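You operate a simulated robot arm through the tools that you are given. There is no shell and no other tool. Be economical: measure what you need, move in short steps, check, and stop when the job is done.

You are at the controls of a simulated two-armed robot. One attempt, no reset.

Task
Take the lid off the teal tin and lay it down on the shelf table. Put the tin that says "green tea" from the white table top in the silver small bowl and the tin that says "black tea" on the ledge one. The order is free. Set down upright: tin.

It is judged by the outcome, as a careful person would: the job done as asked, and still so three seconds after it is handed in. It fails if anything else is knocked over, pushed out of place, dropped, spilled or broken. A push-on lid holds only when it is set on centred and level and pressed home; a screw cap is set on level and turned clockwise until tight.

Robot
Two 7-joint arms with fingered hands on one trunk, on a base that drives. Base frame: it is fixed to the floor where the robot stands at the start and does not move with it; the origin is under the middle of the robot, x ahead of it, y to its left, z up. Readings come in mm, degrees, newtons and seconds.
The left shoulder is at the start at [68, 174, 1015], the right one opposite. With the tool pointing down near the work surface each hand reaches from about 320 to 760 mm from the robot's upright axis, wherever it stands, measured 20 degrees to its own side. Places, roughly: grey tin, orange tin, white tin [-1500, 500, 1000]; ledge one (27x13 cm) [2080, 2940, 920]; small bowl [-1250, 750, 1000]. Payload 3.8 kg a hand.
The tool frame of a hand sits at the grasp point between the pads (the TCP): z along the fingers, y along the line on which they close. The tips reach 26 mm beyond it. Largest opening 132 mm; the body of the gripper starts 73 mm behind the TCP. The gripper is a hand of 3 fingers: y runs from the thumb to the fingers, the wrist lies at [0, 0, -224] in the tool frame, and closing takes about 1.5 s.
Orientation is that of the tool frame in the base frame, as a unit quaternion [x, y, z, w]. With the fingers straight down and closing along the base's y, the tool's x points along the base's -x, its y along +y and its z along -z.

Tools
- The arms move only by the tool servo_tool. It takes "left_moves", "right_moves" or both (then of equal length, played together; a hand with none holds still); each is a list of rows, each a list of 7 numbers: the finger opening in mm, from 0 to 132, then the shift along the tool's x, y, z in mm, then the turn, a rotation vector about the tool's x, y, z in rad. In form: [[jaw, tx, ty, tz, wx, wy, wz], ...]. A call has 1 to 12 rows; each row is the pose to reach, as a shift and turn from the pose commanded when the call began, along the tool's axes at that moment. A row lasts 0.2 s, in which the tool goes at most 50 mm and 8.6 degrees; a call with a longer step from one row to the next is refused whole, and so is a gripper value outside its range. Where a pose cannot be reached the arm comes as near as it can. A force on the tool above 40 N (or 10 N above the force at the start of the call, whichever is more), or a blocked arm, ends the call early, and 0.2 s more pass. The fingers move at their own pace (about 108 mm/s each) and stop on an object; they squeeze with about 27 N. The grip force told is the motor's: it shows also when the fingers shut on nothing. Time passes only in rows, and 0.2 s behind the last, so rows that repeat a pose let the fingers close. The reply holds the time, the measured pose of the TCP, the force on the tool along the base axes, the opening and the grip force, in the units named above and with some noise, with the torque about the TCP (base axes, N m) and any sound that the robot's microphone picked up.
- Cameras (640 x 400 px; columns grow to the right, rows downward): "scene" is now at [170.8, -29.6, 933.9]; the picture's right is [-0.34, -0.94, 0.00], its down [0.10, -0.04, -0.99] and it looks along [0.94, -0.34, 0.11] (base axes); focal length 214 px, centre (320, 200). "left" rides on the left gripper at [-62, 3, -92] in its tool frame; the picture's right is [-0.05, -1.00, 0.00], its down [0.83, -0.04, -0.56] and it looks along [0.55, -0.03, 0.83] (tool axes); focal length 230 px, centre (320, 200). "right" rides on the right gripper at [62, 3, -92] in its tool frame; the picture's right is [-0.05, 1.00, 0.00], its down [-0.83, -0.04, -0.56] and it looks along [-0.55, -0.03, 0.83] (tool axes); focal length 230 px, centre (320, 200). There is no depth. A picture from a camera that has moved, and an enlarged one, comes with that camera's place and axes in the base frame and with its lens.
- snapshot(camera): a new picture of that camera. No time passes.
- slide_trunk(by): slides the trunk up (or, below 0, down) by that many mm; the arms and the scene camera ride with it, the base frame stays. It gives what a move gives, with no picture.
- roll_base(legs): drives the robot by 1 to 6 legs, each [ahead, left, turn to the left] in mm, mm and degrees, along the robot's own axes; the way and the turn of a leg run together, so that a leg with both is an arc; at most 1500 mm and 180 degrees a leg. The arms and the cameras ride along, it lands a little off, and it stops where it bumps. It gives what a move gives.
- preshape(shape, hand): the hand has 3 fingers and takes this shape, open, in about a second: jaw (thumb against the fingers, like two jaws); tri (thumb and two fingers); tip (a fingertip pinch); poke (one finger out to press); point (the index stretched); flat (the hand flat); cup (the hand cupped); fist (a fist). The gripper value then closes the fingers along that shape, each until it touches; the sizes above hold for jaw. It gives what a move gives, with no picture.
- pan_tilt(pan, tilt): turns the head with the scene camera to pan (to the left, within 60 degrees either way) and tilt (down, from -29 to 69), counted from straight ahead of the robot. It gives what a move gives.
- inspect(camera, box): a new picture of the part [left, top, right, bottom] of that camera's present view, enlarged. No time passes.
- sign_off(): hands the job in; it is judged then, once.

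Go step by step. Nothing tells you exact positions but the pictures and the camera data: compare them with the known pose of the tool, close in by small moves and look again before you grip or let go. The budget is 165 turns and 118 pictures, counting those below and the enlarged ones. Unless the task says otherwise, let go and move clear before handing in.

The tools are called as name(argument=value, ...) on one line, values as JSON. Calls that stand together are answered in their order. servo_tool: Moves the arms, as the interface text tells. Its arguments: {"type":"object","properties":{"left_moves":{"type":"array"},"right_moves":{"type":"array"}},"required":[]} The other tools are called the same way: slide_trunk (by) slides the trunk up or down; preshape (shape, hand) gives the hand a shape; roll_base (legs) drives the base; pan_tilt (pan, tilt) turns the head that bears the scene camera; snapshot (camera) takes a picture; inspect (camera, box) takes an enlarged picture of a part of a camera's view; sign_off () hands the job in.

At the start:

```text
time_s: 0.0
left_tool_pos: [474.8, 40.3, 1010.6]
left_orientation: [0.0, 1.0, -0.001, 0.0]
left_ft_force: [-1.1, -0.4, -0.3]
left_wrist_torque: [0.02, 0.02, 0.03]
left_width: 131.8
left_finger_force: 0.1
left_shape: jaw
right_tool_pos: [320.0, -300.8, 1112.9]
right_orientation: [-0.001, 1.0, 0.0, 0.0]
right_ft_force: [-0.3, -0.9, -0.1]
right_wrist_torque: [0.0, -0.07, 0.02]
right_width: 132.1
right_finger_force: 0.0
right_shape: jaw
trunk travel left (down, up): [-325.0, 157.0]
robot x, y, heading: [-1.0, 3.2, -0.3]
head pan, tilt: [-19.8, -6.1]
```

scene: 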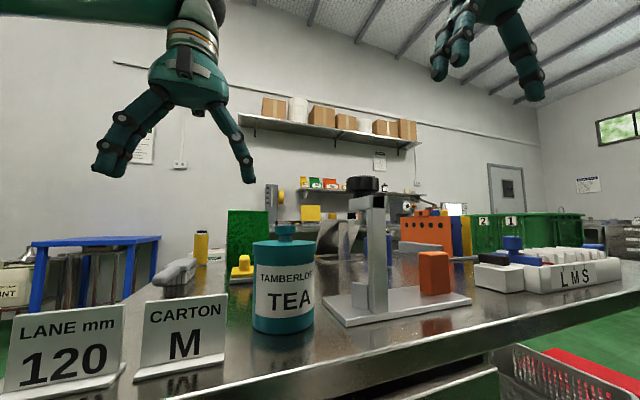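
right: 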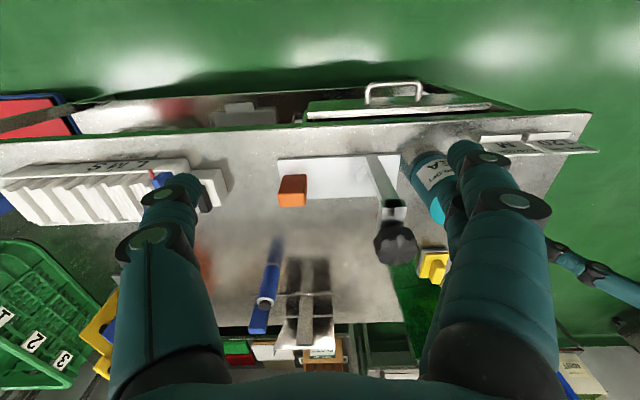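
left: 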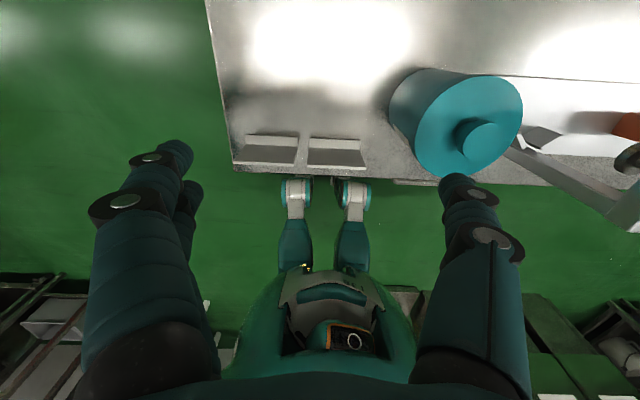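

I see a teal tin "TAMBERLO TEA" with a knobbed lid on the steel bench right before me; the other tins are behind me. I'll look around for the shelf table first.

pan_tilt(pan=40, tilt=10)

snapshot(camera="scene")

pan_tilt(pan=0, tilt=25)

snapshot(camera="scene")

```text
time_s: 1.3
left_tool_pos: [475.6, 39.6, 1010.7]
left_orientation: [0.0, 1.0, 0.0, 0.0]
left_ft_force: [0.4, 0.1, -0.2]
left_wrist_torque: [0.01, 0.0, -0.01]
left_width: 131.9
left_finger_force: 0.0
left_shape: jaw
right_tool_pos: [320.3, -301.0, 1112.3]
right_orientation: [0.0, 1.0, 0.0, 0.0]
right_ft_force: [-0.2, 0.5, 0.1]
right_wrist_torque: [-0.01, 0.03, 0.01]
right_width: 131.9
right_finger_force: 0.1
right_shape: jaw
trunk travel left (down, up): [-325.0, 157.0]
robot x, y, heading: [-1.7, -1.2, 0.3]
head pan, tilt: [40.0, 10.0]
```

```text
114 pictures are left
camera scene: at [160.3, 59.5, 908.5], right [0.64, -0.77, 0.0], down [-0.13, -0.11, -0.98], along [0.75, 0.63, -0.17], focal length 214 px, centre (320, 200)
```

scene: 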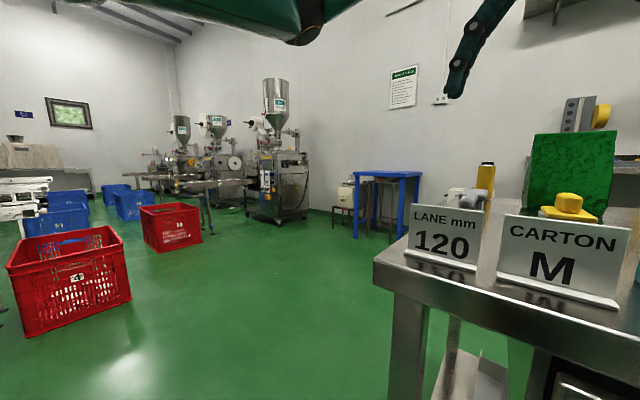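

```text
time_s: 2.4
left_tool_pos: [473.5, 38.9, 1011.5]
left_orientation: [0.0, 1.0, 0.001, 0.0]
left_ft_force: [-0.1, 0.1, -0.6]
left_wrist_torque: [0.01, -0.01, -0.01]
left_width: 131.9
left_finger_force: 0.1
left_shape: jaw
right_tool_pos: [319.6, -300.5, 1113.4]
right_orientation: [0.0, 1.0, 0.0, 0.001]
right_ft_force: [0.4, 0.6, -0.6]
right_wrist_torque: [0.02, 0.0, -0.01]
right_width: 132.1
right_finger_force: 0.0
right_shape: jaw
trunk travel left (down, up): [-325.0, 157.0]
robot x, y, heading: [-0.9, -0.6, 0.2]
head pan, tilt: [0.0, 25.0]
```

```text
113 pictures are left
camera scene: at [181.2, -0.1, 884.2], right [0.0, -1.0, 0.0], down [-0.42, 0.0, -0.91], along [0.91, 0.0, -0.42], focal length 214 px, centre (320, 200)
```

scene: 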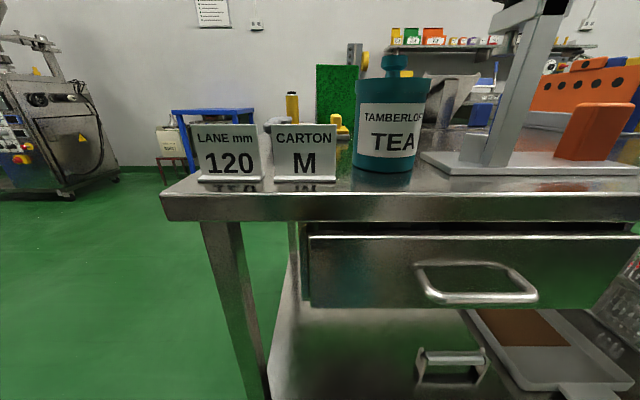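

The lid's knob is near (479, -88, 926), and the bench top is around z 808. Before I touch it I want to know what the shelf table is, so I'll back away and look around the room.

roll_base(legs=[[-450, 0, 0], [0, 0, 120]])

pan_tilt(pan=0, tilt=5)

snapshot(camera="scene")

pan_tilt(pan=58, tilt=5)

snapshot(camera="scene")

```text
time_s: 10.1
left_tool_pos: [-722.2, 391.7, 1011.3]
left_orientation: [0.865, -0.501, 0.0, 0.0]
left_ft_force: [0.4, 0.1, -0.1]
left_wrist_torque: [-0.03, 0.02, 0.0]
left_width: 131.9
left_finger_force: 0.0
left_shape: jaw
right_tool_pos: [-349.1, 426.1, 1112.4]
right_orientation: [0.865, -0.502, 0.001, 0.0]
right_ft_force: [0.2, -0.2, 0.3]
right_wrist_torque: [0.0, 0.01, 0.0]
right_width: 131.9
right_finger_force: 0.1
right_shape: jaw
trunk travel left (down, up): [-325.0, 157.0]
robot x, y, heading: [-452.9, 0.2, 119.6]
head pan, tilt: [0.0, 25.0]
```

```text
time_s: 10.9
left_tool_pos: [-722.9, 391.1, 1010.8]
left_orientation: [0.865, -0.502, 0.0, 0.0]
left_ft_force: [0.1, 0.2, -0.7]
left_wrist_torque: [0.0, 0.0, -0.02]
left_width: 132.0
left_finger_force: 0.0
left_shape: jaw
right_tool_pos: [-350.0, 427.0, 1112.9]
right_orientation: [0.865, -0.502, 0.0, 0.0]
right_ft_force: [-0.1, 0.0, -0.8]
right_wrist_torque: [-0.03, 0.0, 0.0]
right_width: 131.8
right_finger_force: 0.0
right_shape: jaw
trunk travel left (down, up): [-325.0, 157.0]
robot x, y, heading: [-451.1, -1.8, 119.7]
head pan, tilt: [0.0, 5.0]
```

```text
112 pictures are left
camera scene: at [-540.8, 156.1, 916.5], right [0.87, 0.5, 0.0], down [0.04, -0.08, -1.0], along [-0.49, 0.86, -0.09], focal length 214 px, centre (320, 200)
```

scene: 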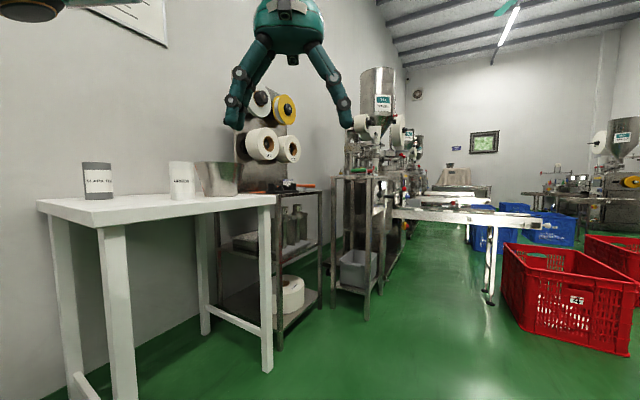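

```text
time_s: 12.2
left_tool_pos: [-722.1, 391.7, 1010.7]
left_orientation: [0.865, -0.502, 0.0, 0.001]
left_ft_force: [0.7, -0.1, 0.4]
left_wrist_torque: [0.04, 0.0, 0.03]
left_width: 131.6
left_finger_force: 0.0
left_shape: jaw
right_tool_pos: [-349.9, 428.0, 1111.9]
right_orientation: [0.866, -0.501, -0.001, 0.0]
right_ft_force: [-0.6, -2.1, 0.7]
right_wrist_torque: [0.0, 0.01, 0.02]
right_width: 132.0
right_finger_force: 0.1
right_shape: jaw
trunk travel left (down, up): [-325.0, 157.0]
robot x, y, heading: [-450.8, 1.6, 119.8]
head pan, tilt: [58.0, 5.0]
```

```text
111 pictures are left
camera scene: at [-587.0, 80.1, 916.6], right [0.04, 1.0, 0.0], down [0.09, 0.0, -1.0], along [-1.0, 0.04, -0.09], focal length 214 px, centre (320, 200)
```

scene: 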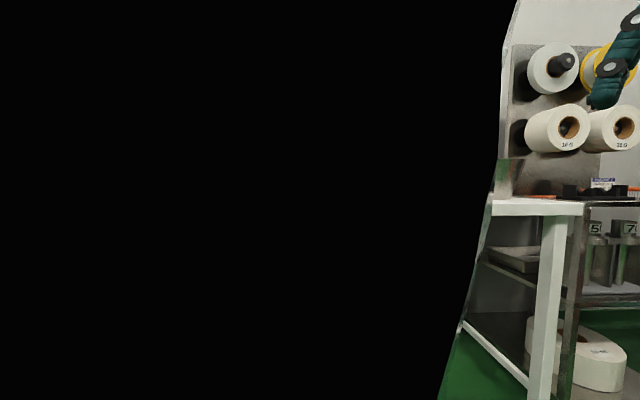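

The white table carries a grey tin, a white tin and a silver bowl, with a steel shelf unit beyond it. I'll look closer and keep turning to see the rest.

pan_tilt(pan=0, tilt=5)

inspect(camera="scene", box=[30, 130, 350, 330])

roll_base(legs=[[0, 0, 50]])

snapshot(camera="scene")

```text
time_s: 13.5
left_tool_pos: [-722.3, 392.4, 1011.2]
left_orientation: [0.865, -0.502, -0.001, -0.001]
left_ft_force: [1.1, -0.8, 0.4]
left_wrist_torque: [0.0, 0.02, 0.02]
left_width: 131.7
left_finger_force: 0.2
left_shape: jaw
right_tool_pos: [-348.5, 426.6, 1113.7]
right_orientation: [0.865, -0.502, 0.0, -0.001]
right_ft_force: [0.2, 0.3, -0.5]
right_wrist_torque: [0.0, 0.01, 0.01]
right_width: 131.8
right_finger_force: 0.1
right_shape: jaw
trunk travel left (down, up): [-325.0, 157.0]
robot x, y, heading: [-453.6, 0.5, 119.8]
head pan, tilt: [0.0, 5.0]
```

```text
2.00 times, centred on (190, 230) of scene
camera zoom: at [-540.8, 156.1, 916.6], right [0.87, 0.5, 0.0], down [0.04, -0.08, -1.0], along [-0.49, 0.86, -0.09], focal length 429 px, centre (580, 140)
```

zoom: 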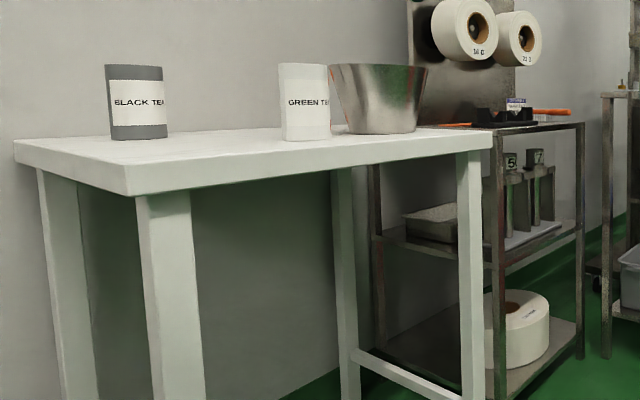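

```text
time_s: 16.1
left_tool_pos: [-926.3, 44.4, 1011.4]
left_orientation: [0.996, -0.088, -0.001, 0.0]
left_ft_force: [-1.1, 0.9, -0.8]
left_wrist_torque: [0.0, -0.03, -0.03]
left_width: 131.9
left_finger_force: 0.0
left_shape: jaw
right_tool_pos: [-714.6, 352.9, 1111.7]
right_orientation: [0.996, -0.088, -0.001, 0.0]
right_ft_force: [0.2, 0.4, -0.4]
right_wrist_torque: [0.0, -0.01, 0.0]
right_width: 131.8
right_finger_force: 0.0
right_shape: jaw
trunk travel left (down, up): [-325.0, 157.0]
robot x, y, heading: [-452.2, 1.5, 170.0]
head pan, tilt: [0.0, 5.0]
```

```text
109 pictures are left
camera scene: at [-628.8, 31.3, 916.6], right [0.18, 0.98, 0.0], down [0.09, -0.02, -1.0], along [-0.98, 0.18, -0.09], focal length 214 px, centre (320, 200)
```

scene: 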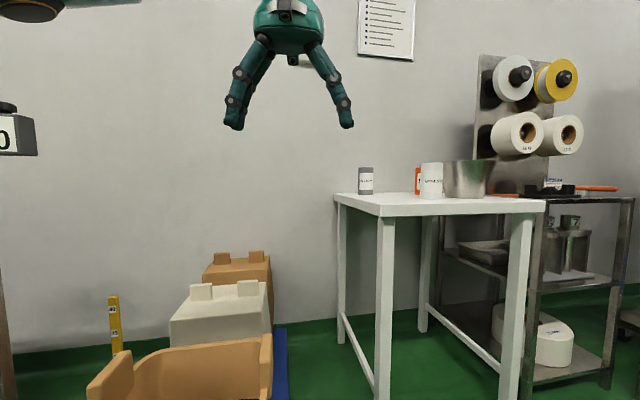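

White tin = GREEN TEA, grey tin = BLACK TEA (an orange one sits behind). I'll see the remaining directions to pin down the "shelf table".

pan_tilt(pan=0, tilt=10)

roll_base(legs=[[0, 0, 80]])

snapshot(camera="scene")

roll_base(legs=[[0, 0, 85]])

snapshot(camera="scene")

```text
time_s: 16.8
left_tool_pos: [-926.6, 44.1, 1010.9]
left_orientation: [0.996, -0.089, 0.0, 0.001]
left_ft_force: [-0.1, -0.3, 0.3]
left_wrist_torque: [-0.01, -0.01, -0.01]
left_width: 131.9
left_finger_force: 0.1
left_shape: jaw
right_tool_pos: [-714.5, 352.3, 1114.0]
right_orientation: [0.996, -0.089, 0.0, 0.001]
right_ft_force: [0.1, 0.0, -0.5]
right_wrist_torque: [-0.01, -0.01, -0.02]
right_width: 131.7
right_finger_force: 0.0
right_shape: jaw
trunk travel left (down, up): [-325.0, 157.0]
robot x, y, heading: [-449.1, 0.4, 169.8]
head pan, tilt: [0.0, 10.0]
```

```text
time_s: 20.6
left_tool_pos: [-580.1, -458.4, 1010.6]
left_orientation: [0.822, 0.569, 0.0, 0.0]
left_ft_force: [-0.1, -0.5, -0.1]
left_wrist_torque: [0.01, 0.0, -0.01]
left_width: 132.2
left_finger_force: 0.0
left_shape: jaw
right_tool_pos: [-845.8, -195.0, 1114.4]
right_orientation: [0.822, 0.57, 0.0, 0.0]
right_ft_force: [0.1, 0.5, 0.4]
right_wrist_torque: [0.0, 0.01, -0.01]
right_width: 131.9
right_finger_force: 0.0
right_shape: jaw
trunk travel left (down, up): [-325.0, 157.0]
robot x, y, heading: [-452.4, 0.9, -110.5]
head pan, tilt: [0.0, 10.0]
```

```text
108 pictures are left
camera scene: at [-515.0, -170.3, 908.5], right [-0.94, 0.35, 0.0], down [0.06, 0.16, -0.98], along [-0.35, -0.92, -0.17], focal length 214 px, centre (320, 200)
```

scene: 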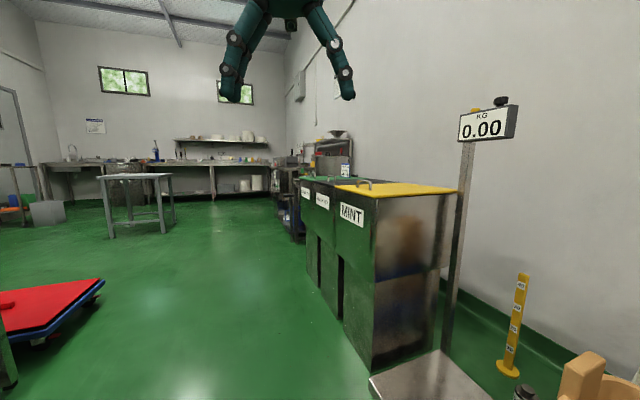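

```text
time_s: 24.6
left_tool_pos: [-9.2, -173.9, 1009.9]
left_orientation: [0.228, 0.974, 0.0, 0.001]
left_ft_force: [-0.4, 0.1, -0.6]
left_wrist_torque: [0.02, -0.01, 0.01]
left_width: 131.7
left_finger_force: 0.0
left_shape: jaw
right_tool_pos: [-297.8, -412.4, 1113.0]
right_orientation: [0.226, 0.974, -0.001, -0.001]
right_ft_force: [0.1, 0.1, 0.3]
right_wrist_torque: [0.03, 0.01, -0.04]
right_width: 132.1
right_finger_force: 0.0
right_shape: jaw
trunk travel left (down, up): [-325.0, 157.0]
robot x, y, heading: [-451.3, 1.4, -25.9]
head pan, tilt: [0.0, 10.0]
```

```text
107 pictures are left
camera scene: at [-288.5, -80.6, 908.5], right [-0.44, -0.9, 0.0], down [-0.16, 0.08, -0.98], along [0.88, -0.44, -0.17], focal length 214 px, centre (320, 200)
```

scene: 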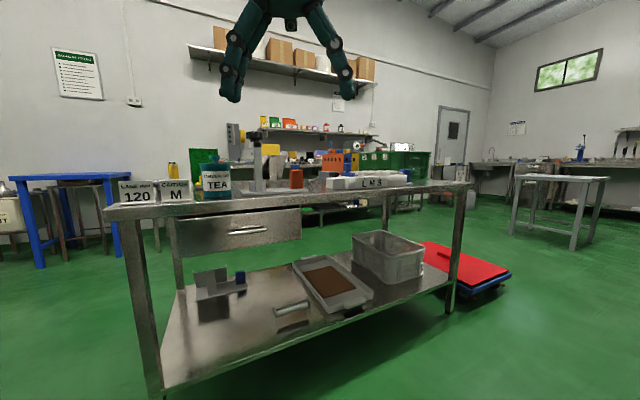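

The steel bench (a table with a lower shelf) where the teal tin stands is the shelf table; no other such place is listed as far away. I'll return to it and take the lid with the right hand, moving the left hand aside first.

servo_tool(left_moves=[[132, 0, 40, -30, 0, 0, 0], [132, 0, 80, -60, 0, 0, 0], [132, 0, 120, -90, 0, 0, 0], [132, 20, 160, -100, 0, 0, 0], [132, 40, 200, -100, 0, 0, 0]])

roll_base(legs=[[0, 0, 26], [440, 0, 0]])

pan_tilt(pan=-10, tilt=10)

snapshot(camera="scene")

snapshot(camera="right")

```text
time_s: 25.8
left_tool_pos: [42.9, 24.6, 1111.6]
left_orientation: [0.228, 0.974, -0.001, 0.0]
left_ft_force: [-0.8, -0.3, 0.1]
left_wrist_torque: [-0.01, 0.0, -0.01]
left_width: 131.9
left_finger_force: 0.1
left_shape: jaw
right_tool_pos: [-298.1, -411.0, 1112.9]
right_orientation: [0.227, 0.974, -0.001, 0.001]
right_ft_force: [0.0, 0.4, 0.6]
right_wrist_torque: [0.0, -0.01, 0.01]
right_width: 132.0
right_finger_force: 0.1
right_shape: jaw
trunk travel left (down, up): [-325.0, 157.0]
robot x, y, heading: [-452.3, -2.1, -26.0]
head pan, tilt: [0.0, 10.0]
```

```text
time_s: 29.8
left_tool_pos: [424.1, 227.9, 1111.0]
left_orientation: [0.008, 1.0, -0.001, 0.0]
left_ft_force: [0.7, 0.9, 0.2]
left_wrist_torque: [0.02, -0.02, -0.02]
left_width: 131.8
left_finger_force: 0.1
left_shape: jaw
right_tool_pos: [301.9, -310.6, 1113.6]
right_orientation: [0.008, 1.0, 0.0, 0.0]
right_ft_force: [0.3, 0.0, -0.1]
right_wrist_torque: [0.01, 0.02, -0.04]
right_width: 132.0
right_finger_force: 0.0
right_shape: jaw
trunk travel left (down, up): [-325.0, 157.0]
robot x, y, heading: [-15.7, -6.2, -0.7]
head pan, tilt: [0.0, 10.0]
```

```text
time_s: 30.5
left_tool_pos: [423.4, 228.5, 1111.6]
left_orientation: [0.008, 1.0, -0.001, 0.0]
left_ft_force: [0.3, 0.9, -0.2]
left_wrist_torque: [0.01, 0.03, 0.02]
left_width: 132.1
left_finger_force: 0.0
left_shape: jaw
right_tool_pos: [301.4, -311.3, 1113.1]
right_orientation: [0.007, 1.0, 0.001, 0.0]
right_ft_force: [-0.2, -0.1, 0.0]
right_wrist_torque: [0.05, 0.01, -0.01]
right_width: 131.8
right_finger_force: 0.0
right_shape: jaw
trunk travel left (down, up): [-325.0, 157.0]
robot x, y, heading: [-10.7, -7.4, -1.0]
head pan, tilt: [-10.0, 10.0]
```

```text
106 pictures are left
camera scene: at [166.2, -24.0, 908.5], right [-0.19, -0.98, 0.0], down [-0.17, 0.03, -0.98], along [0.97, -0.19, -0.17], focal length 214 px, centre (320, 200)
```

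scene: 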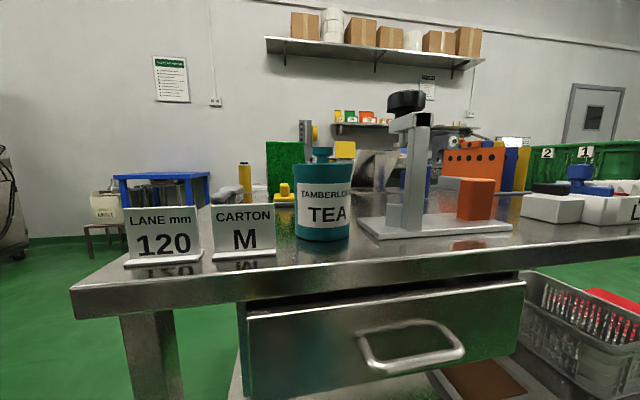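

```text
105 pictures are left
camera right: at [239.7, -305.7, 1206.8], right [0.07, 1.0, 0.0], down [0.83, -0.06, 0.56], along [0.55, -0.04, -0.83], focal length 230 px, centre (320, 200)
```

right: 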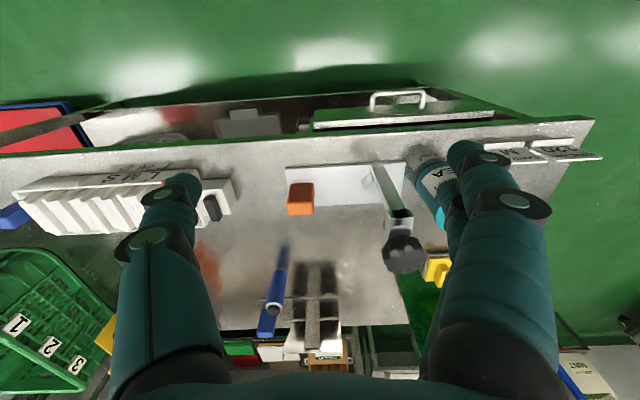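

Knob top is about (479, -88, 929), and the stand's roller sits ~125 mm to its right. I'll use the left hand, coming from the free side, and hover above the knob.

servo_tool(left_moves=[[80, -8, -40, 14, 0, 0, 0], [75, -15, -79, 28, 0, 0, 0], [70, -22, -118, 42, 0, 0, 0], [70, -30, -158, 55, 0, 0, 0], [70, -38, -197, 68, 0, 0, 0], [70, -45, -236, 82, 0, 0, 0], [70, -52, -276, 96, 0, 0, 0], [70, -60, -315, 105, 0, 0, 0], [70, -60, -315, 105, 0, 0, 0]])

snapshot(camera="left")

snapshot(camera="scene")

```text
time_s: 32.5
left_tool_pos: [479.0, -87.0, 1007.9]
left_orientation: [0.007, 1.0, 0.001, 0.0]
left_ft_force: [0.6, -0.4, -0.2]
left_wrist_torque: [-0.01, 0.03, 0.0]
left_width: 70.6
left_finger_force: 0.1
left_shape: jaw
right_tool_pos: [301.7, -310.3, 1113.2]
right_orientation: [0.007, 1.0, 0.0, 0.0]
right_ft_force: [0.1, 0.6, 0.6]
right_wrist_torque: [-0.02, 0.0, 0.02]
right_width: 131.9
right_finger_force: 0.0
right_shape: jaw
trunk travel left (down, up): [-325.0, 157.0]
robot x, y, heading: [-14.7, -3.3, -0.9]
head pan, tilt: [-10.0, 10.0]
```

```text
104 pictures are left
camera left: at [541.2, -83.9, 1098.7], right [0.04, -1.0, 0.0], down [-0.83, -0.03, 0.55], along [-0.55, -0.02, -0.83], focal length 230 px, centre (320, 200)
```

left: 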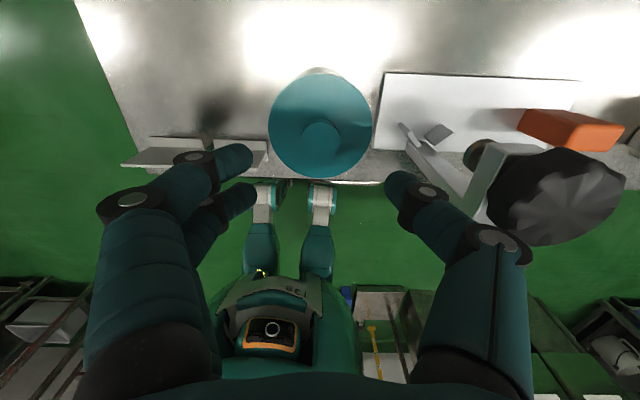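

```text
103 pictures are left
camera scene: at [166.3, -23.5, 908.5], right [-0.19, -0.98, 0.0], down [-0.17, 0.03, -0.98], along [0.97, -0.19, -0.17], focal length 214 px, centre (320, 200)
```

scene: 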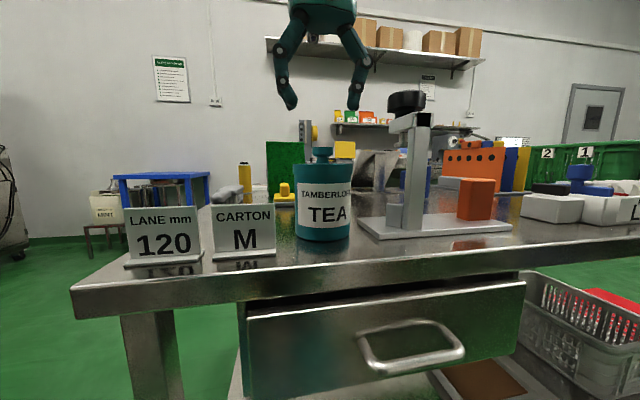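

The knob reads (483, -86); the hand is aligned within a few mm. Descending to fingertip depth around the knob.

servo_tool(left_moves=[[70, -2, 0, 25, 0, 0, 0], [70, -4, 0, 45, 0, 0, 0], [70, -4, 0, 60, 0, 0, 0], [70, -4, 0, 67, 0, 0, 0], [70, -4, 0, 67, 0, 0, 0]])

inspect(camera="scene", box=[240, 80, 400, 180])

```text
time_s: 33.7
left_tool_pos: [482.9, -88.8, 938.2]
left_orientation: [0.008, 1.0, 0.0, 0.0]
left_ft_force: [0.1, 0.5, -0.2]
left_wrist_torque: [0.02, 0.0, 0.01]
left_width: 70.5
left_finger_force: 0.0
left_shape: jaw
right_tool_pos: [302.4, -310.8, 1112.8]
right_orientation: [0.008, 1.0, 0.0, 0.0]
right_ft_force: [-0.9, 0.7, 0.1]
right_wrist_torque: [-0.01, 0.02, 0.04]
right_width: 132.0
right_finger_force: 0.1
right_shape: jaw
trunk travel left (down, up): [-325.0, 157.0]
robot x, y, heading: [-11.1, -5.6, -1.0]
head pan, tilt: [-10.0, 10.0]
```

```text
4.00 times, centred on (320, 130) of scene
camera zoom: at [166.3, -24.0, 908.5], right [-0.19, -0.98, 0.0], down [-0.17, 0.03, -0.98], along [0.97, -0.19, -0.17], focal length 858 px, centre (320, 480)
```

zoom: 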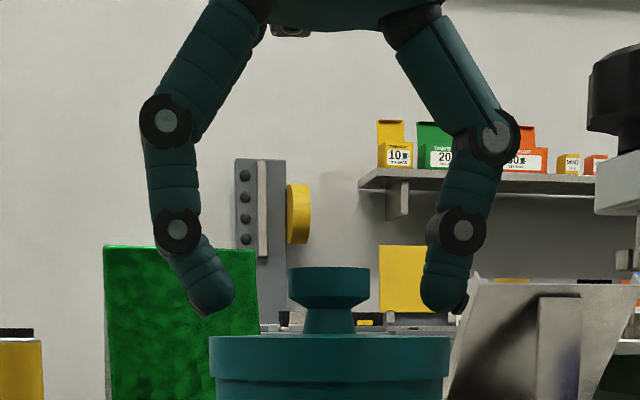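

The fingertips straddle the knob's head. Lowering 3 mm more and closing.

servo_tool(left_moves=[[70, 0, 0, 3, 0, 0, 0], [20, 0, 0, 3, 0, 0, 0], [0, 0, 0, 3, 0, 0, 0], [0, 0, 0, 3, 0, 0, 0], [0, 0, 0, 3, 0, 0, 0], [0, 0, 0, 3, 0, 0, 0], [0, 0, 0, 3, 0, 0, 0], [0, 0, 0, 3, 0, 0, 0]])

inspect(camera="scene", box=[240, 80, 400, 180])

```text
time_s: 35.5
left_tool_pos: [484.5, -86.9, 936.6]
left_orientation: [0.008, 1.0, 0.001, -0.001]
left_ft_force: [0.6, -0.3, -0.6]
left_wrist_torque: [-0.04, -0.02, 0.02]
left_width: 18.3
left_finger_force: 27.2
left_shape: jaw
right_tool_pos: [302.2, -310.0, 1113.6]
right_orientation: [0.008, 1.0, 0.001, 0.0]
right_ft_force: [0.2, 0.1, -0.4]
right_wrist_torque: [0.02, 0.02, -0.01]
right_width: 131.9
right_finger_force: 0.2
right_shape: jaw
trunk travel left (down, up): [-325.0, 157.0]
robot x, y, heading: [-16.7, -7.1, -0.9]
head pan, tilt: [-10.0, 10.0]
```

```text
4.00 times, centred on (320, 130) of scene
camera zoom: at [166.4, -24.0, 908.5], right [-0.19, -0.98, 0.0], down [-0.17, 0.03, -0.98], along [0.97, -0.19, -0.17], focal length 858 px, centre (320, 480)
```

zoom: 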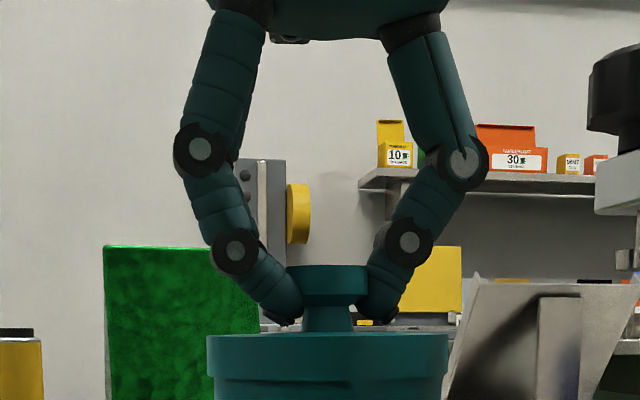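

Gripped under the knob's head. Lifting a little to see whether the lid comes free.

servo_tool(left_moves=[[0, 0, 0, -4, 0, 0, 0], [0, 0, 0, -8, 0, 0, 0], [0, 0, 0, -14, 0, 0, 0], [0, 0, 0, -20, 0, 0, 0]])

inspect(camera="scene", box=[220, 100, 420, 250])

```text
time_s: 36.5
left_tool_pos: [482.2, -87.5, 956.9]
left_orientation: [0.008, 1.0, 0.0, 0.0]
left_ft_force: [-0.1, -0.3, -1.2]
left_wrist_torque: [0.0, -0.04, -0.03]
left_width: 18.5
left_finger_force: 27.5
left_shape: jaw
right_tool_pos: [302.1, -310.7, 1113.7]
right_orientation: [0.007, 1.0, 0.001, 0.0]
right_ft_force: [0.6, -0.1, 0.1]
right_wrist_torque: [0.0, -0.01, 0.01]
right_width: 132.0
right_finger_force: 0.0
right_shape: jaw
trunk travel left (down, up): [-325.0, 157.0]
robot x, y, heading: [-13.4, -0.1, -0.7]
head pan, tilt: [-10.0, 10.0]
```

```text
2.67 times, centred on (320, 175) of scene
camera zoom: at [166.3, -24.0, 908.5], right [-0.19, -0.98, 0.0], down [-0.17, 0.03, -0.98], along [0.97, -0.19, -0.17], focal length 572 px, centre (320, 267)
```

zoom: 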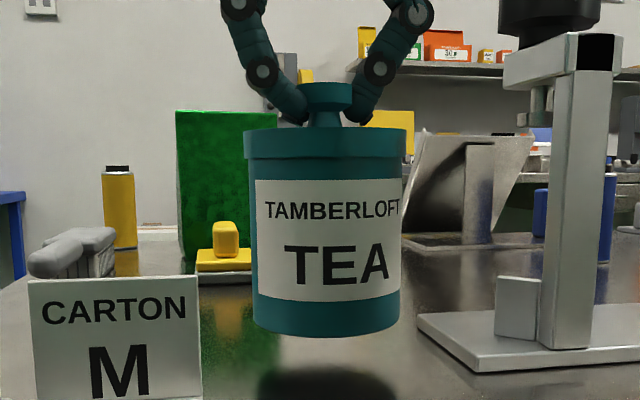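

The whole tin came up with the lid, so the lid is tight and the tin has to be held by the other hand. I'll set it back exactly where it stood and release.

servo_tool(left_moves=[[0, 0, 0, 8, 0, 0, 0], [0, 0, 0, 14, 0, 0, 0], [0, 0, 0, 18, 0, 0, 0], [0, 0, 0, 20, 0, 0, 0], [30, 0, 0, 20, 0, 0, 0], [70, 0, 0, 20, 0, 0, 0], [70, 0, 0, 20, 0, 0, 0], [70, 0, 0, 20, 0, 0, 0]])

inspect(camera="scene", box=[220, 100, 420, 250])

```text
time_s: 38.3
left_tool_pos: [483.0, -87.2, 936.3]
left_orientation: [0.008, 1.0, 0.0, 0.0]
left_ft_force: [0.1, -0.6, 0.4]
left_wrist_torque: [-0.01, 0.01, 0.03]
left_width: 69.4
left_finger_force: 0.0
left_shape: jaw
right_tool_pos: [301.4, -310.6, 1112.4]
right_orientation: [0.008, 1.0, -0.001, 0.0]
right_ft_force: [-0.3, -0.4, 0.1]
right_wrist_torque: [0.04, -0.01, -0.01]
right_width: 131.9
right_finger_force: 0.1
right_shape: jaw
trunk travel left (down, up): [-325.0, 157.0]
robot x, y, heading: [-11.7, -4.0, -1.0]
head pan, tilt: [-10.0, 10.0]
```

```text
2.67 times, centred on (320, 175) of scene
camera zoom: at [166.3, -24.0, 908.5], right [-0.19, -0.98, 0.0], down [-0.17, 0.03, -0.98], along [0.97, -0.19, -0.17], focal length 572 px, centre (320, 267)
```

zoom: 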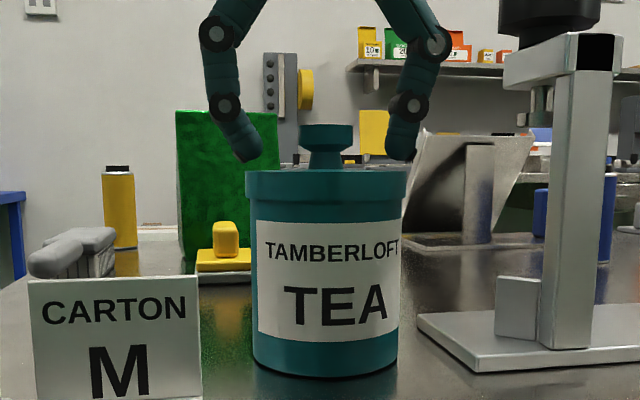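

The tin is back upright in place. Raising the left hand clear, then backing 150 mm to give the right arm room.

servo_tool(left_moves=[[70, 0, 0, -40, 0, 0, 0], [70, 0, 0, -80, 0, 0, 0], [70, 0, 0, -120, 0, 0, 0]])

roll_base(legs=[[-150, 0, 0]])

servo_tool(right_moves=[[120, 0, 30, 10, 0, -0.14, 0], [120, 0, 60, 20, 0, -0.28, 0], [120, 0, 90, 30, 0, -0.42, 0], [120, 0, 120, 40, 0, -0.56, 0], [120, 0, 150, 50, 0, -0.7, 0], [120, 0, 180, 60, 0, -0.84, 0], [120, 0, 220, 70, 0, -0.873, 0], [120, 0, 220, 70, 0, -0.873, 0]])

snapshot(camera="right")

snapshot(camera="scene")

```text
time_s: 39.1
left_tool_pos: [482.2, -86.3, 1057.6]
left_orientation: [0.008, 1.0, -0.001, 0.002]
left_ft_force: [-0.4, -0.4, -0.2]
left_wrist_torque: [-0.02, 0.01, -0.04]
left_width: 69.4
left_finger_force: 0.1
left_shape: jaw
right_tool_pos: [301.1, -311.2, 1113.4]
right_orientation: [0.008, 1.0, 0.0, 0.0]
right_ft_force: [1.0, -0.4, -0.3]
right_wrist_torque: [0.0, -0.02, 0.0]
right_width: 131.9
right_finger_force: 0.0
right_shape: jaw
trunk travel left (down, up): [-325.0, 157.0]
robot x, y, heading: [-12.4, -4.0, -1.0]
head pan, tilt: [-10.0, 10.0]
```

```text
time_s: 40.5
left_tool_pos: [332.0, -84.5, 1056.8]
left_orientation: [0.007, 1.0, 0.0, 0.001]
left_ft_force: [0.4, -0.4, 0.0]
left_wrist_torque: [-0.02, -0.01, -0.01]
left_width: 69.3
left_finger_force: 0.1
left_shape: jaw
right_tool_pos: [150.5, -308.0, 1112.3]
right_orientation: [0.007, 1.0, 0.0, 0.0]
right_ft_force: [-1.1, 0.6, -0.1]
right_wrist_torque: [0.0, 0.0, 0.02]
right_width: 131.8
right_finger_force: 0.0
right_shape: jaw
trunk travel left (down, up): [-325.0, 157.0]
robot x, y, heading: [-164.8, -2.9, -0.9]
head pan, tilt: [-10.0, 10.0]
```

```text
time_s: 42.3
left_tool_pos: [332.1, -83.2, 1056.6]
left_orientation: [0.007, 1.0, 0.001, 0.0]
left_ft_force: [-0.6, 0.8, 0.8]
left_wrist_torque: [0.05, -0.04, -0.01]
left_width: 69.1
left_finger_force: 0.0
left_shape: jaw
right_tool_pos: [165.7, -116.6, 1058.9]
right_orientation: [0.007, 0.906, -0.003, 0.423]
right_ft_force: [0.5, 0.5, 0.5]
right_wrist_torque: [0.03, -0.01, -0.01]
right_width: 120.4
right_finger_force: 0.2
right_shape: jaw
right hand out of reach, approached as far as the arm can: row 6, 7, 8
trunk travel left (down, up): [-325.0, 157.0]
robot x, y, heading: [-161.9, -5.5, -0.9]
head pan, tilt: [-10.0, 10.0]
```

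```text
98 pictures are left
camera right: at [55.8, -111.4, 1073.6], right [0.05, 1.0, 0.04], down [0.11, -0.04, 0.99], along [0.99, -0.04, -0.11], focal length 230 px, centre (320, 200)
```

right: 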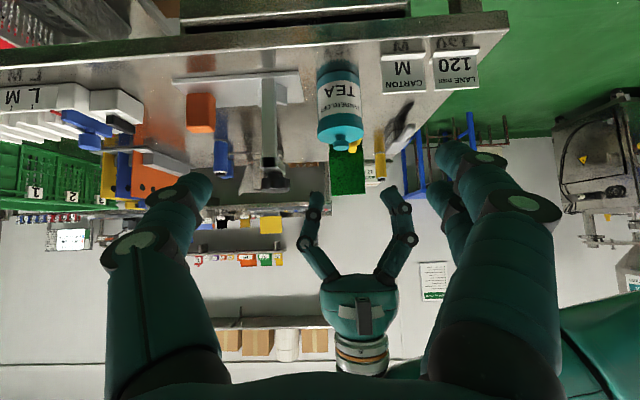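

```text
97 pictures are left
camera scene: at [15.9, -22.0, 908.6], right [-0.19, -0.98, 0.0], down [-0.17, 0.03, -0.98], along [0.97, -0.18, -0.17], focal length 214 px, centre (320, 200)
```

scene: 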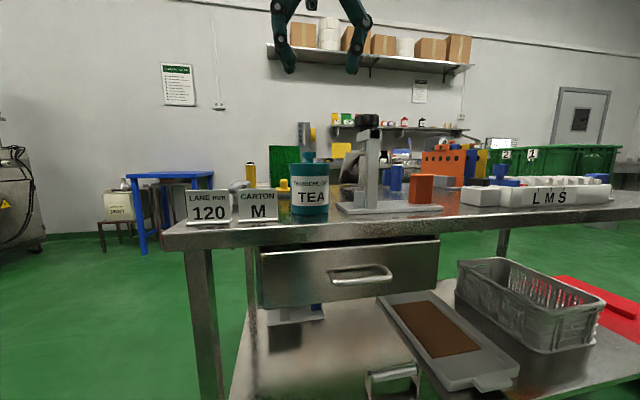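

The tin can be straddled by the right hand from the front-above at a 40° slant. I'll place the left hand back above the knob and bring the right hand to a standoff.

servo_tool(left_moves=[[70, -38, 0, 0, 0, 0, 0], [70, -76, 0, 0, 0, 0, 0], [70, -114, 0, 0, 0, 0, 0], [70, -151, 0, 0, 0, 0, 0], [70, -151, 0, 0, 0, 0, 0], [70, -151, 0, 0, 0, 0, 0]], right_moves=[[120, -10, 5, 35, 0, 0, 0], [120, -20, 10, 70, 0, 0, 0], [120, -30, 17, 105, 0, 0, 0], [120, -40, 24, 140, 0, 0, 0], [120, -50, 33, 175, 0, 0, 0], [120, -50, 33, 175, 0, 0, 0]])

snapshot(camera="right")

snapshot(camera="left")

```text
time_s: 43.7
left_tool_pos: [430.7, -75.2, 1042.7]
left_orientation: [0.008, 1.0, 0.0, 0.0]
left_ft_force: [0.4, 0.3, -0.8]
left_wrist_torque: [-0.01, -0.02, 0.02]
left_width: 69.8
left_finger_force: 0.0
left_shape: jaw
left hand out of reach, approached as far as the arm can: row 3, 4, 5, 6
right_tool_pos: [311.9, -117.2, 1011.8]
right_orientation: [0.006, 0.906, -0.002, 0.423]
right_ft_force: [0.3, -0.6, 1.0]
right_wrist_torque: [0.03, 0.04, 0.02]
right_width: 120.0
right_finger_force: 0.0
right_shape: jaw
right hand out of reach, approached as far as the arm can: row 2, 3, 4, 5, 6
trunk travel left (down, up): [-325.0, 157.0]
robot x, y, heading: [-163.7, -4.3, -0.8]
head pan, tilt: [-10.0, 10.0]
```

```text
96 pictures are left
camera right: at [201.2, -111.8, 1025.4], right [0.05, 1.0, 0.04], down [0.11, -0.04, 0.99], along [0.99, -0.04, -0.11], focal length 230 px, centre (320, 200)
```

right: 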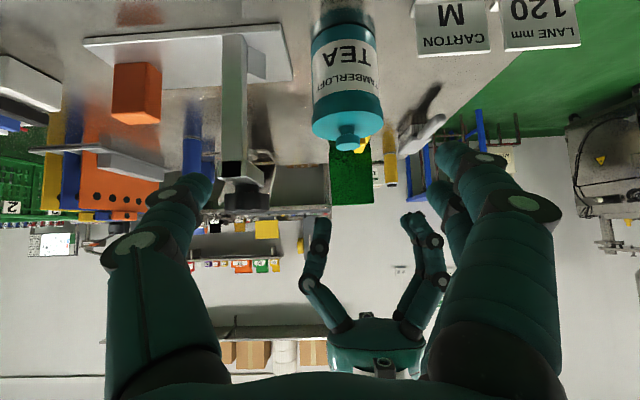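

```text
95 pictures are left
camera left: at [491.8, -73.2, 1133.2], right [0.04, -1.0, 0.0], down [-0.83, -0.03, 0.56], along [-0.55, -0.02, -0.83], focal length 230 px, centre (320, 200)
```

left: 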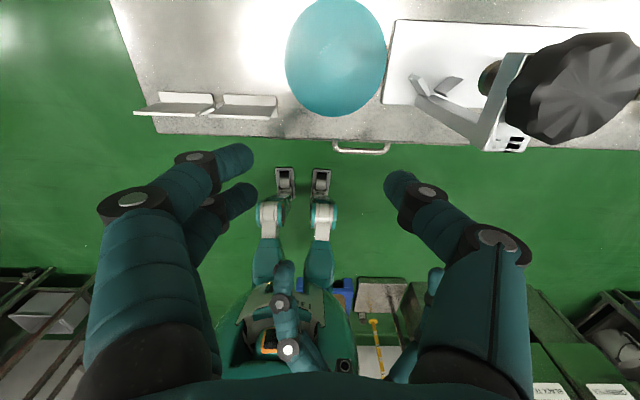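

Both arms are at the edge of their reach here. I'll raise the trunk 100 mm and go 80 mm closer, then yaw the right hand a bit inward.

slide_trunk(by=100)

roll_base(legs=[[80, 0, 0]])

servo_tool(right_moves=[[120, 0, -5, 0, 0.11, 0, -0.09], [120, 0, -10, 0, 0.22, 0, -0.18], [120, 0, -15, 0, 0.267, 0, -0.224], [120, 0, -15, 0, 0.267, 0, -0.224]])

```text
time_s: 45.0
left_tool_pos: [390.2, -74.0, 1243.5]
left_orientation: [0.006, 0.996, 0.0, 0.092]
left_ft_force: [-0.2, -0.2, 0.0]
left_wrist_torque: [-0.05, 0.02, 0.0]
left_width: 69.5
left_finger_force: 0.1
left_shape: jaw
right_tool_pos: [287.0, -117.9, 1178.0]
right_orientation: [0.006, 0.874, -0.004, 0.486]
right_ft_force: [-0.6, -1.4, -0.3]
right_wrist_torque: [0.03, 0.01, -0.02]
right_width: 120.2
right_finger_force: 0.0
right_shape: jaw
trunk travel left (down, up): [-425.0, 57.0]
robot x, y, heading: [-160.6, -1.4, -0.7]
head pan, tilt: [-10.0, 10.0]
```

```text
time_s: 46.1
left_tool_pos: [469.3, -76.6, 1245.9]
left_orientation: [0.008, 0.996, 0.0, 0.094]
left_ft_force: [0.5, 0.0, 0.1]
left_wrist_torque: [-0.01, -0.01, -0.02]
left_width: 69.5
left_finger_force: 0.1
left_shape: jaw
right_tool_pos: [365.5, -118.1, 1177.5]
right_orientation: [0.007, 0.874, -0.004, 0.486]
right_ft_force: [-0.4, -0.5, -0.4]
right_wrist_torque: [-0.01, -0.01, -0.01]
right_width: 119.9
right_finger_force: 0.1
right_shape: jaw
trunk travel left (down, up): [-425.0, 57.0]
robot x, y, heading: [-87.8, -1.9, -0.9]
head pan, tilt: [-10.0, 10.0]
```

```text
time_s: 47.1
left_tool_pos: [470.5, -76.2, 1244.7]
left_orientation: [0.007, 0.996, -0.001, 0.091]
left_ft_force: [-0.1, 0.6, 0.0]
left_wrist_torque: [0.01, 0.03, 0.01]
left_width: 69.6
left_finger_force: 0.0
left_shape: jaw
right_tool_pos: [355.6, -177.0, 1183.6]
right_orientation: [-0.026, 0.861, -0.175, 0.478]
right_ft_force: [0.6, 0.4, -0.1]
right_wrist_torque: [0.01, 0.01, 0.0]
right_width: 120.0
right_finger_force: 0.0
right_shape: jaw
right hand out of reach, approached as far as the arm can: row 1, 2, 3, 4
trunk travel left (down, up): [-425.0, 57.0]
robot x, y, heading: [-86.3, -5.3, -0.7]
head pan, tilt: [-10.0, 10.0]
```

The slide also pitched the hands a bit, and my yaw had the wrong sign. I'll correct the right hand's orientation (20° inward, 40° below horizontal) while lowering it to a reachable spot.

servo_tool(right_moves=[[120, 25, 9, 22, -0.143, 0.019, -0.002], [120, 50, 18, 44, -0.286, 0.038, -0.004], [120, 75, 26, 66, -0.429, 0.057, -0.006], [120, 98, 34, 88, -0.572, 0.077, -0.008], [120, 98, 34, 88, -0.572, 0.077, -0.008]])

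snapshot(camera="scene")

```text
time_s: 48.3
left_tool_pos: [469.9, -75.9, 1244.7]
left_orientation: [0.007, 0.996, -0.001, 0.093]
left_ft_force: [0.2, 0.8, -0.7]
left_wrist_torque: [0.02, 0.0, 0.02]
left_width: 69.7
left_finger_force: 0.0
left_shape: jaw
right_tool_pos: [379.1, -189.7, 1050.6]
right_orientation: [-0.157, 0.892, 0.073, 0.418]
right_ft_force: [0.6, -0.2, 0.2]
right_wrist_torque: [0.0, 0.01, 0.01]
right_width: 120.2
right_finger_force: 0.1
right_shape: jaw
trunk travel left (down, up): [-425.0, 57.0]
robot x, y, heading: [-88.3, -3.0, -1.1]
head pan, tilt: [-10.0, 10.0]
```

```text
94 pictures are left
camera scene: at [109.4, -22.8, 1022.9], right [-0.19, -0.98, 0.0], down [-0.17, 0.03, -0.98], along [0.97, -0.19, -0.17], focal length 214 px, centre (320, 200)
```

scene: 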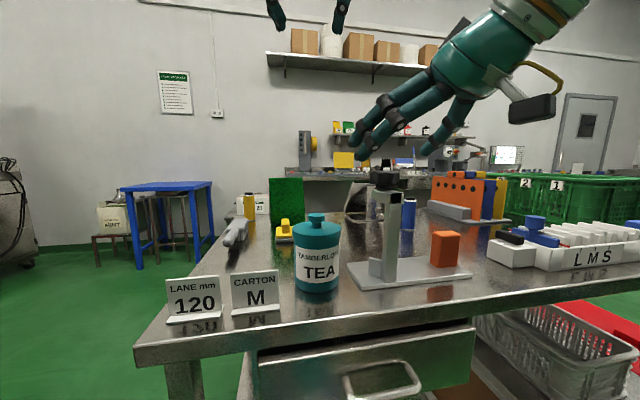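

The right hand is now properly oriented. Moving it to the standoff in line with the tin body.

servo_tool(right_moves=[[120, 5, 40, 0, 0, 0, 0], [120, 20, 61, 20, 0, 0, 0], [120, 40, 61, 45, 0, 0, 0], [120, 53, 61, 68, 0, 0, 0], [120, 53, 61, 68, 0, 0, 0]])

snapshot(camera="right")

snapshot(camera="scene")

```text
time_s: 49.5
left_tool_pos: [469.9, -75.3, 1245.1]
left_orientation: [0.008, 0.996, -0.002, 0.092]
left_ft_force: [1.1, 0.7, -0.4]
left_wrist_torque: [0.05, 0.02, 0.01]
left_width: 69.2
left_finger_force: 0.1
left_shape: jaw
right_tool_pos: [374.8, -126.1, 967.0]
right_orientation: [-0.158, 0.892, 0.074, 0.417]
right_ft_force: [1.1, -0.3, -0.2]
right_wrist_torque: [0.0, 0.01, 0.03]
right_width: 120.3
right_finger_force: 0.1
right_shape: jaw
trunk travel left (down, up): [-425.0, 57.0]
robot x, y, heading: [-83.7, -2.4, -0.6]
head pan, tilt: [-10.0, 10.0]
```

```text
93 pictures are left
camera right: at [270.6, -159.6, 980.4], right [-0.31, 0.95, 0.04], down [0.11, 0.0, 0.99], along [0.94, 0.31, -0.11], focal length 230 px, centre (320, 200)
```

right: 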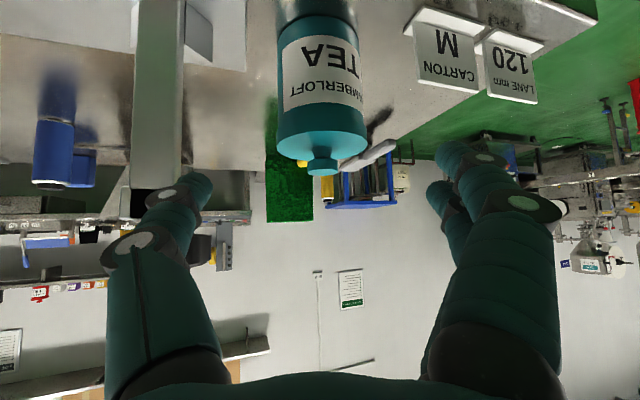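

```text
92 pictures are left
camera scene: at [109.3, -23.1, 1022.9], right [-0.19, -0.98, 0.0], down [-0.17, 0.03, -0.98], along [0.97, -0.19, -0.17], focal length 214 px, centre (320, 200)
```

scene: 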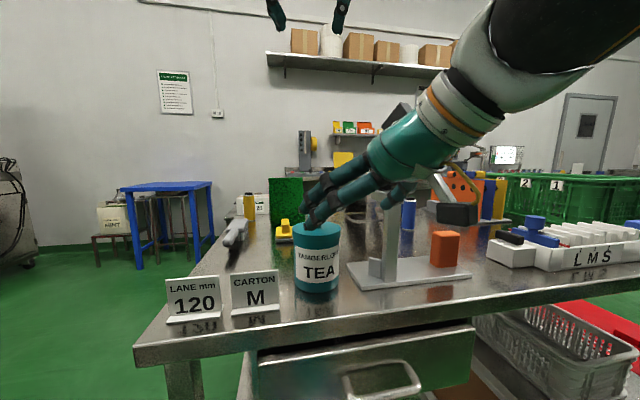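

The knob sighting confirms (483, -88, 920). Advancing the right hand along its fingers to straddle the body.

servo_tool(right_moves=[[120, 0, 0, 40, 0, 0, 0], [120, 0, 0, 75, 0, 0, 0], [120, 0, 0, 105, 0, 0, 0], [120, 0, 0, 125, 0, 0, 0], [120, 0, 0, 142, 0, 0, 0], [120, 0, 0, 142, 0, 0, 0]])

snapshot(camera="right")

snapshot(camera="scene")

```text
time_s: 50.9
left_tool_pos: [467.9, -76.3, 1246.2]
left_orientation: [0.008, 0.996, -0.001, 0.093]
left_ft_force: [0.2, 0.1, 0.3]
left_wrist_torque: [0.03, -0.01, 0.0]
left_width: 69.5
left_finger_force: 0.0
left_shape: jaw
right_tool_pos: [449.3, -145.1, 915.1]
right_orientation: [-0.157, 0.891, 0.074, 0.42]
right_ft_force: [-1.5, 1.8, 8.6]
right_wrist_torque: [0.55, 0.05, 0.08]
right_width: 120.1
right_finger_force: 0.0
right_shape: jaw
right hand out of reach, approached as far as the arm can: row 2, 3, 4, 5, 6
trunk travel left (down, up): [-425.0, 57.0]
robot x, y, heading: [-81.6, -4.0, -0.8]
head pan, tilt: [-10.0, 10.0]
```

```text
91 pictures are left
camera right: at [345.5, -179.3, 928.2], right [-0.31, 0.95, 0.04], down [0.11, -0.01, 0.99], along [0.94, 0.31, -0.1], focal length 230 px, centre (320, 200)
```

right: 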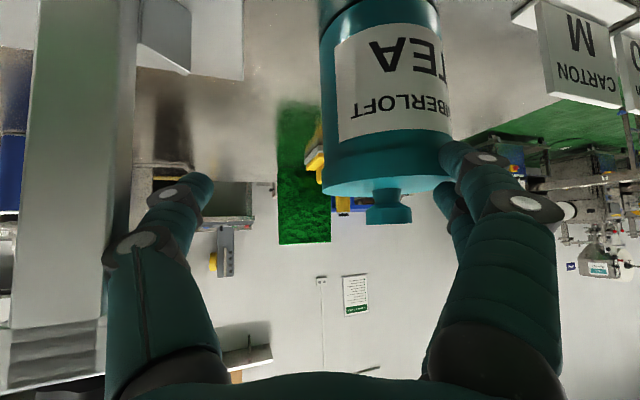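

```text
90 pictures are left
camera scene: at [109.0, -22.9, 1023.1], right [-0.19, -0.98, 0.0], down [-0.17, 0.03, -0.98], along [0.97, -0.19, -0.17], focal length 214 px, centre (320, 200)
```

scene: 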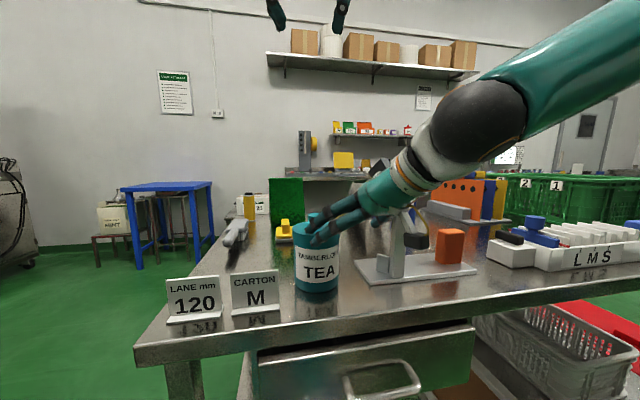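

The right arm hits a joint limit there and a fingertip lightly touches the lid. I'll retreat the same way and swap roles: the left hand will hold the body from the free left-front side, and the right will pull the knob from above.

servo_tool(right_moves=[[120, 0, 0, -37, 0, 0, 0], [120, 0, 0, -70, 0, 0, 0], [120, 0, 0, -102, 0, 0, 0], [120, 0, 0, -142, 0, 0, 0], [120, 0, 0, -182, 0, 0, 0], [120, -30, -40, -190, 0, 0, 0]])

snapshot(camera="scene")

```text
refused: row 6 steps farther than a row can; nothing moved
```

```text
89 pictures are left
camera scene: at [109.0, -22.9, 1023.1], right [-0.19, -0.98, 0.0], down [-0.17, 0.03, -0.98], along [0.97, -0.19, -0.17], focal length 214 px, centre (320, 200)
```

scene: 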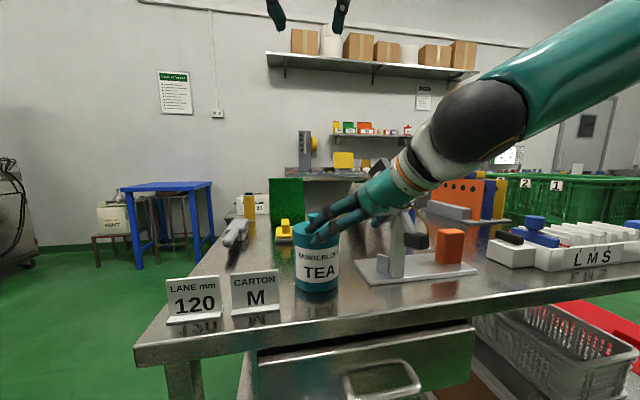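

servo_tool(right_moves=[[120, 0, 0, -37, 0, 0, 0], [120, 0, 0, -70, 0, 0, 0], [120, 0, 0, -102, 0, 0, 0], [120, 0, 0, -142, 0, 0, 0], [120, 0, 0, -182, 0, 0, 0], [120, -30, -25, -190, 0, 0, 0]])

snapshot(camera="scene")

```text
time_s: 52.3
left_tool_pos: [466.2, -78.8, 1245.6]
left_orientation: [0.009, 0.996, 0.0, 0.094]
left_ft_force: [-0.7, 0.1, -0.5]
left_wrist_torque: [0.03, -0.02, 0.02]
left_width: 69.4
left_finger_force: 0.1
left_shape: jaw
right_tool_pos: [339.1, -217.0, 1055.9]
right_orientation: [-0.155, 0.894, 0.072, 0.414]
right_ft_force: [0.1, -0.4, 0.7]
right_wrist_torque: [-0.06, 0.1, 0.0]
right_width: 120.0
right_finger_force: 0.0
right_shape: jaw
right hand out of reach, approached as far as the arm can: row 4, 5
trunk travel left (down, up): [-425.0, 57.0]
robot x, y, heading: [-86.8, -2.0, -0.9]
head pan, tilt: [-10.0, 10.0]
```

```text
88 pictures are left
camera scene: at [108.1, -24.9, 1023.3], right [-0.19, -0.98, 0.0], down [-0.17, 0.03, -0.98], along [0.97, -0.19, -0.17], focal length 214 px, centre (320, 200)
```

scene: 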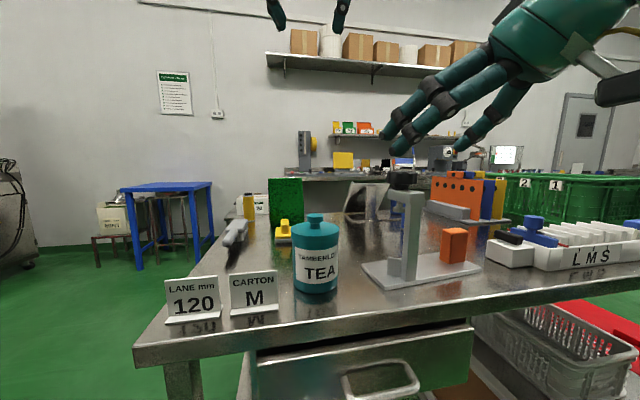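

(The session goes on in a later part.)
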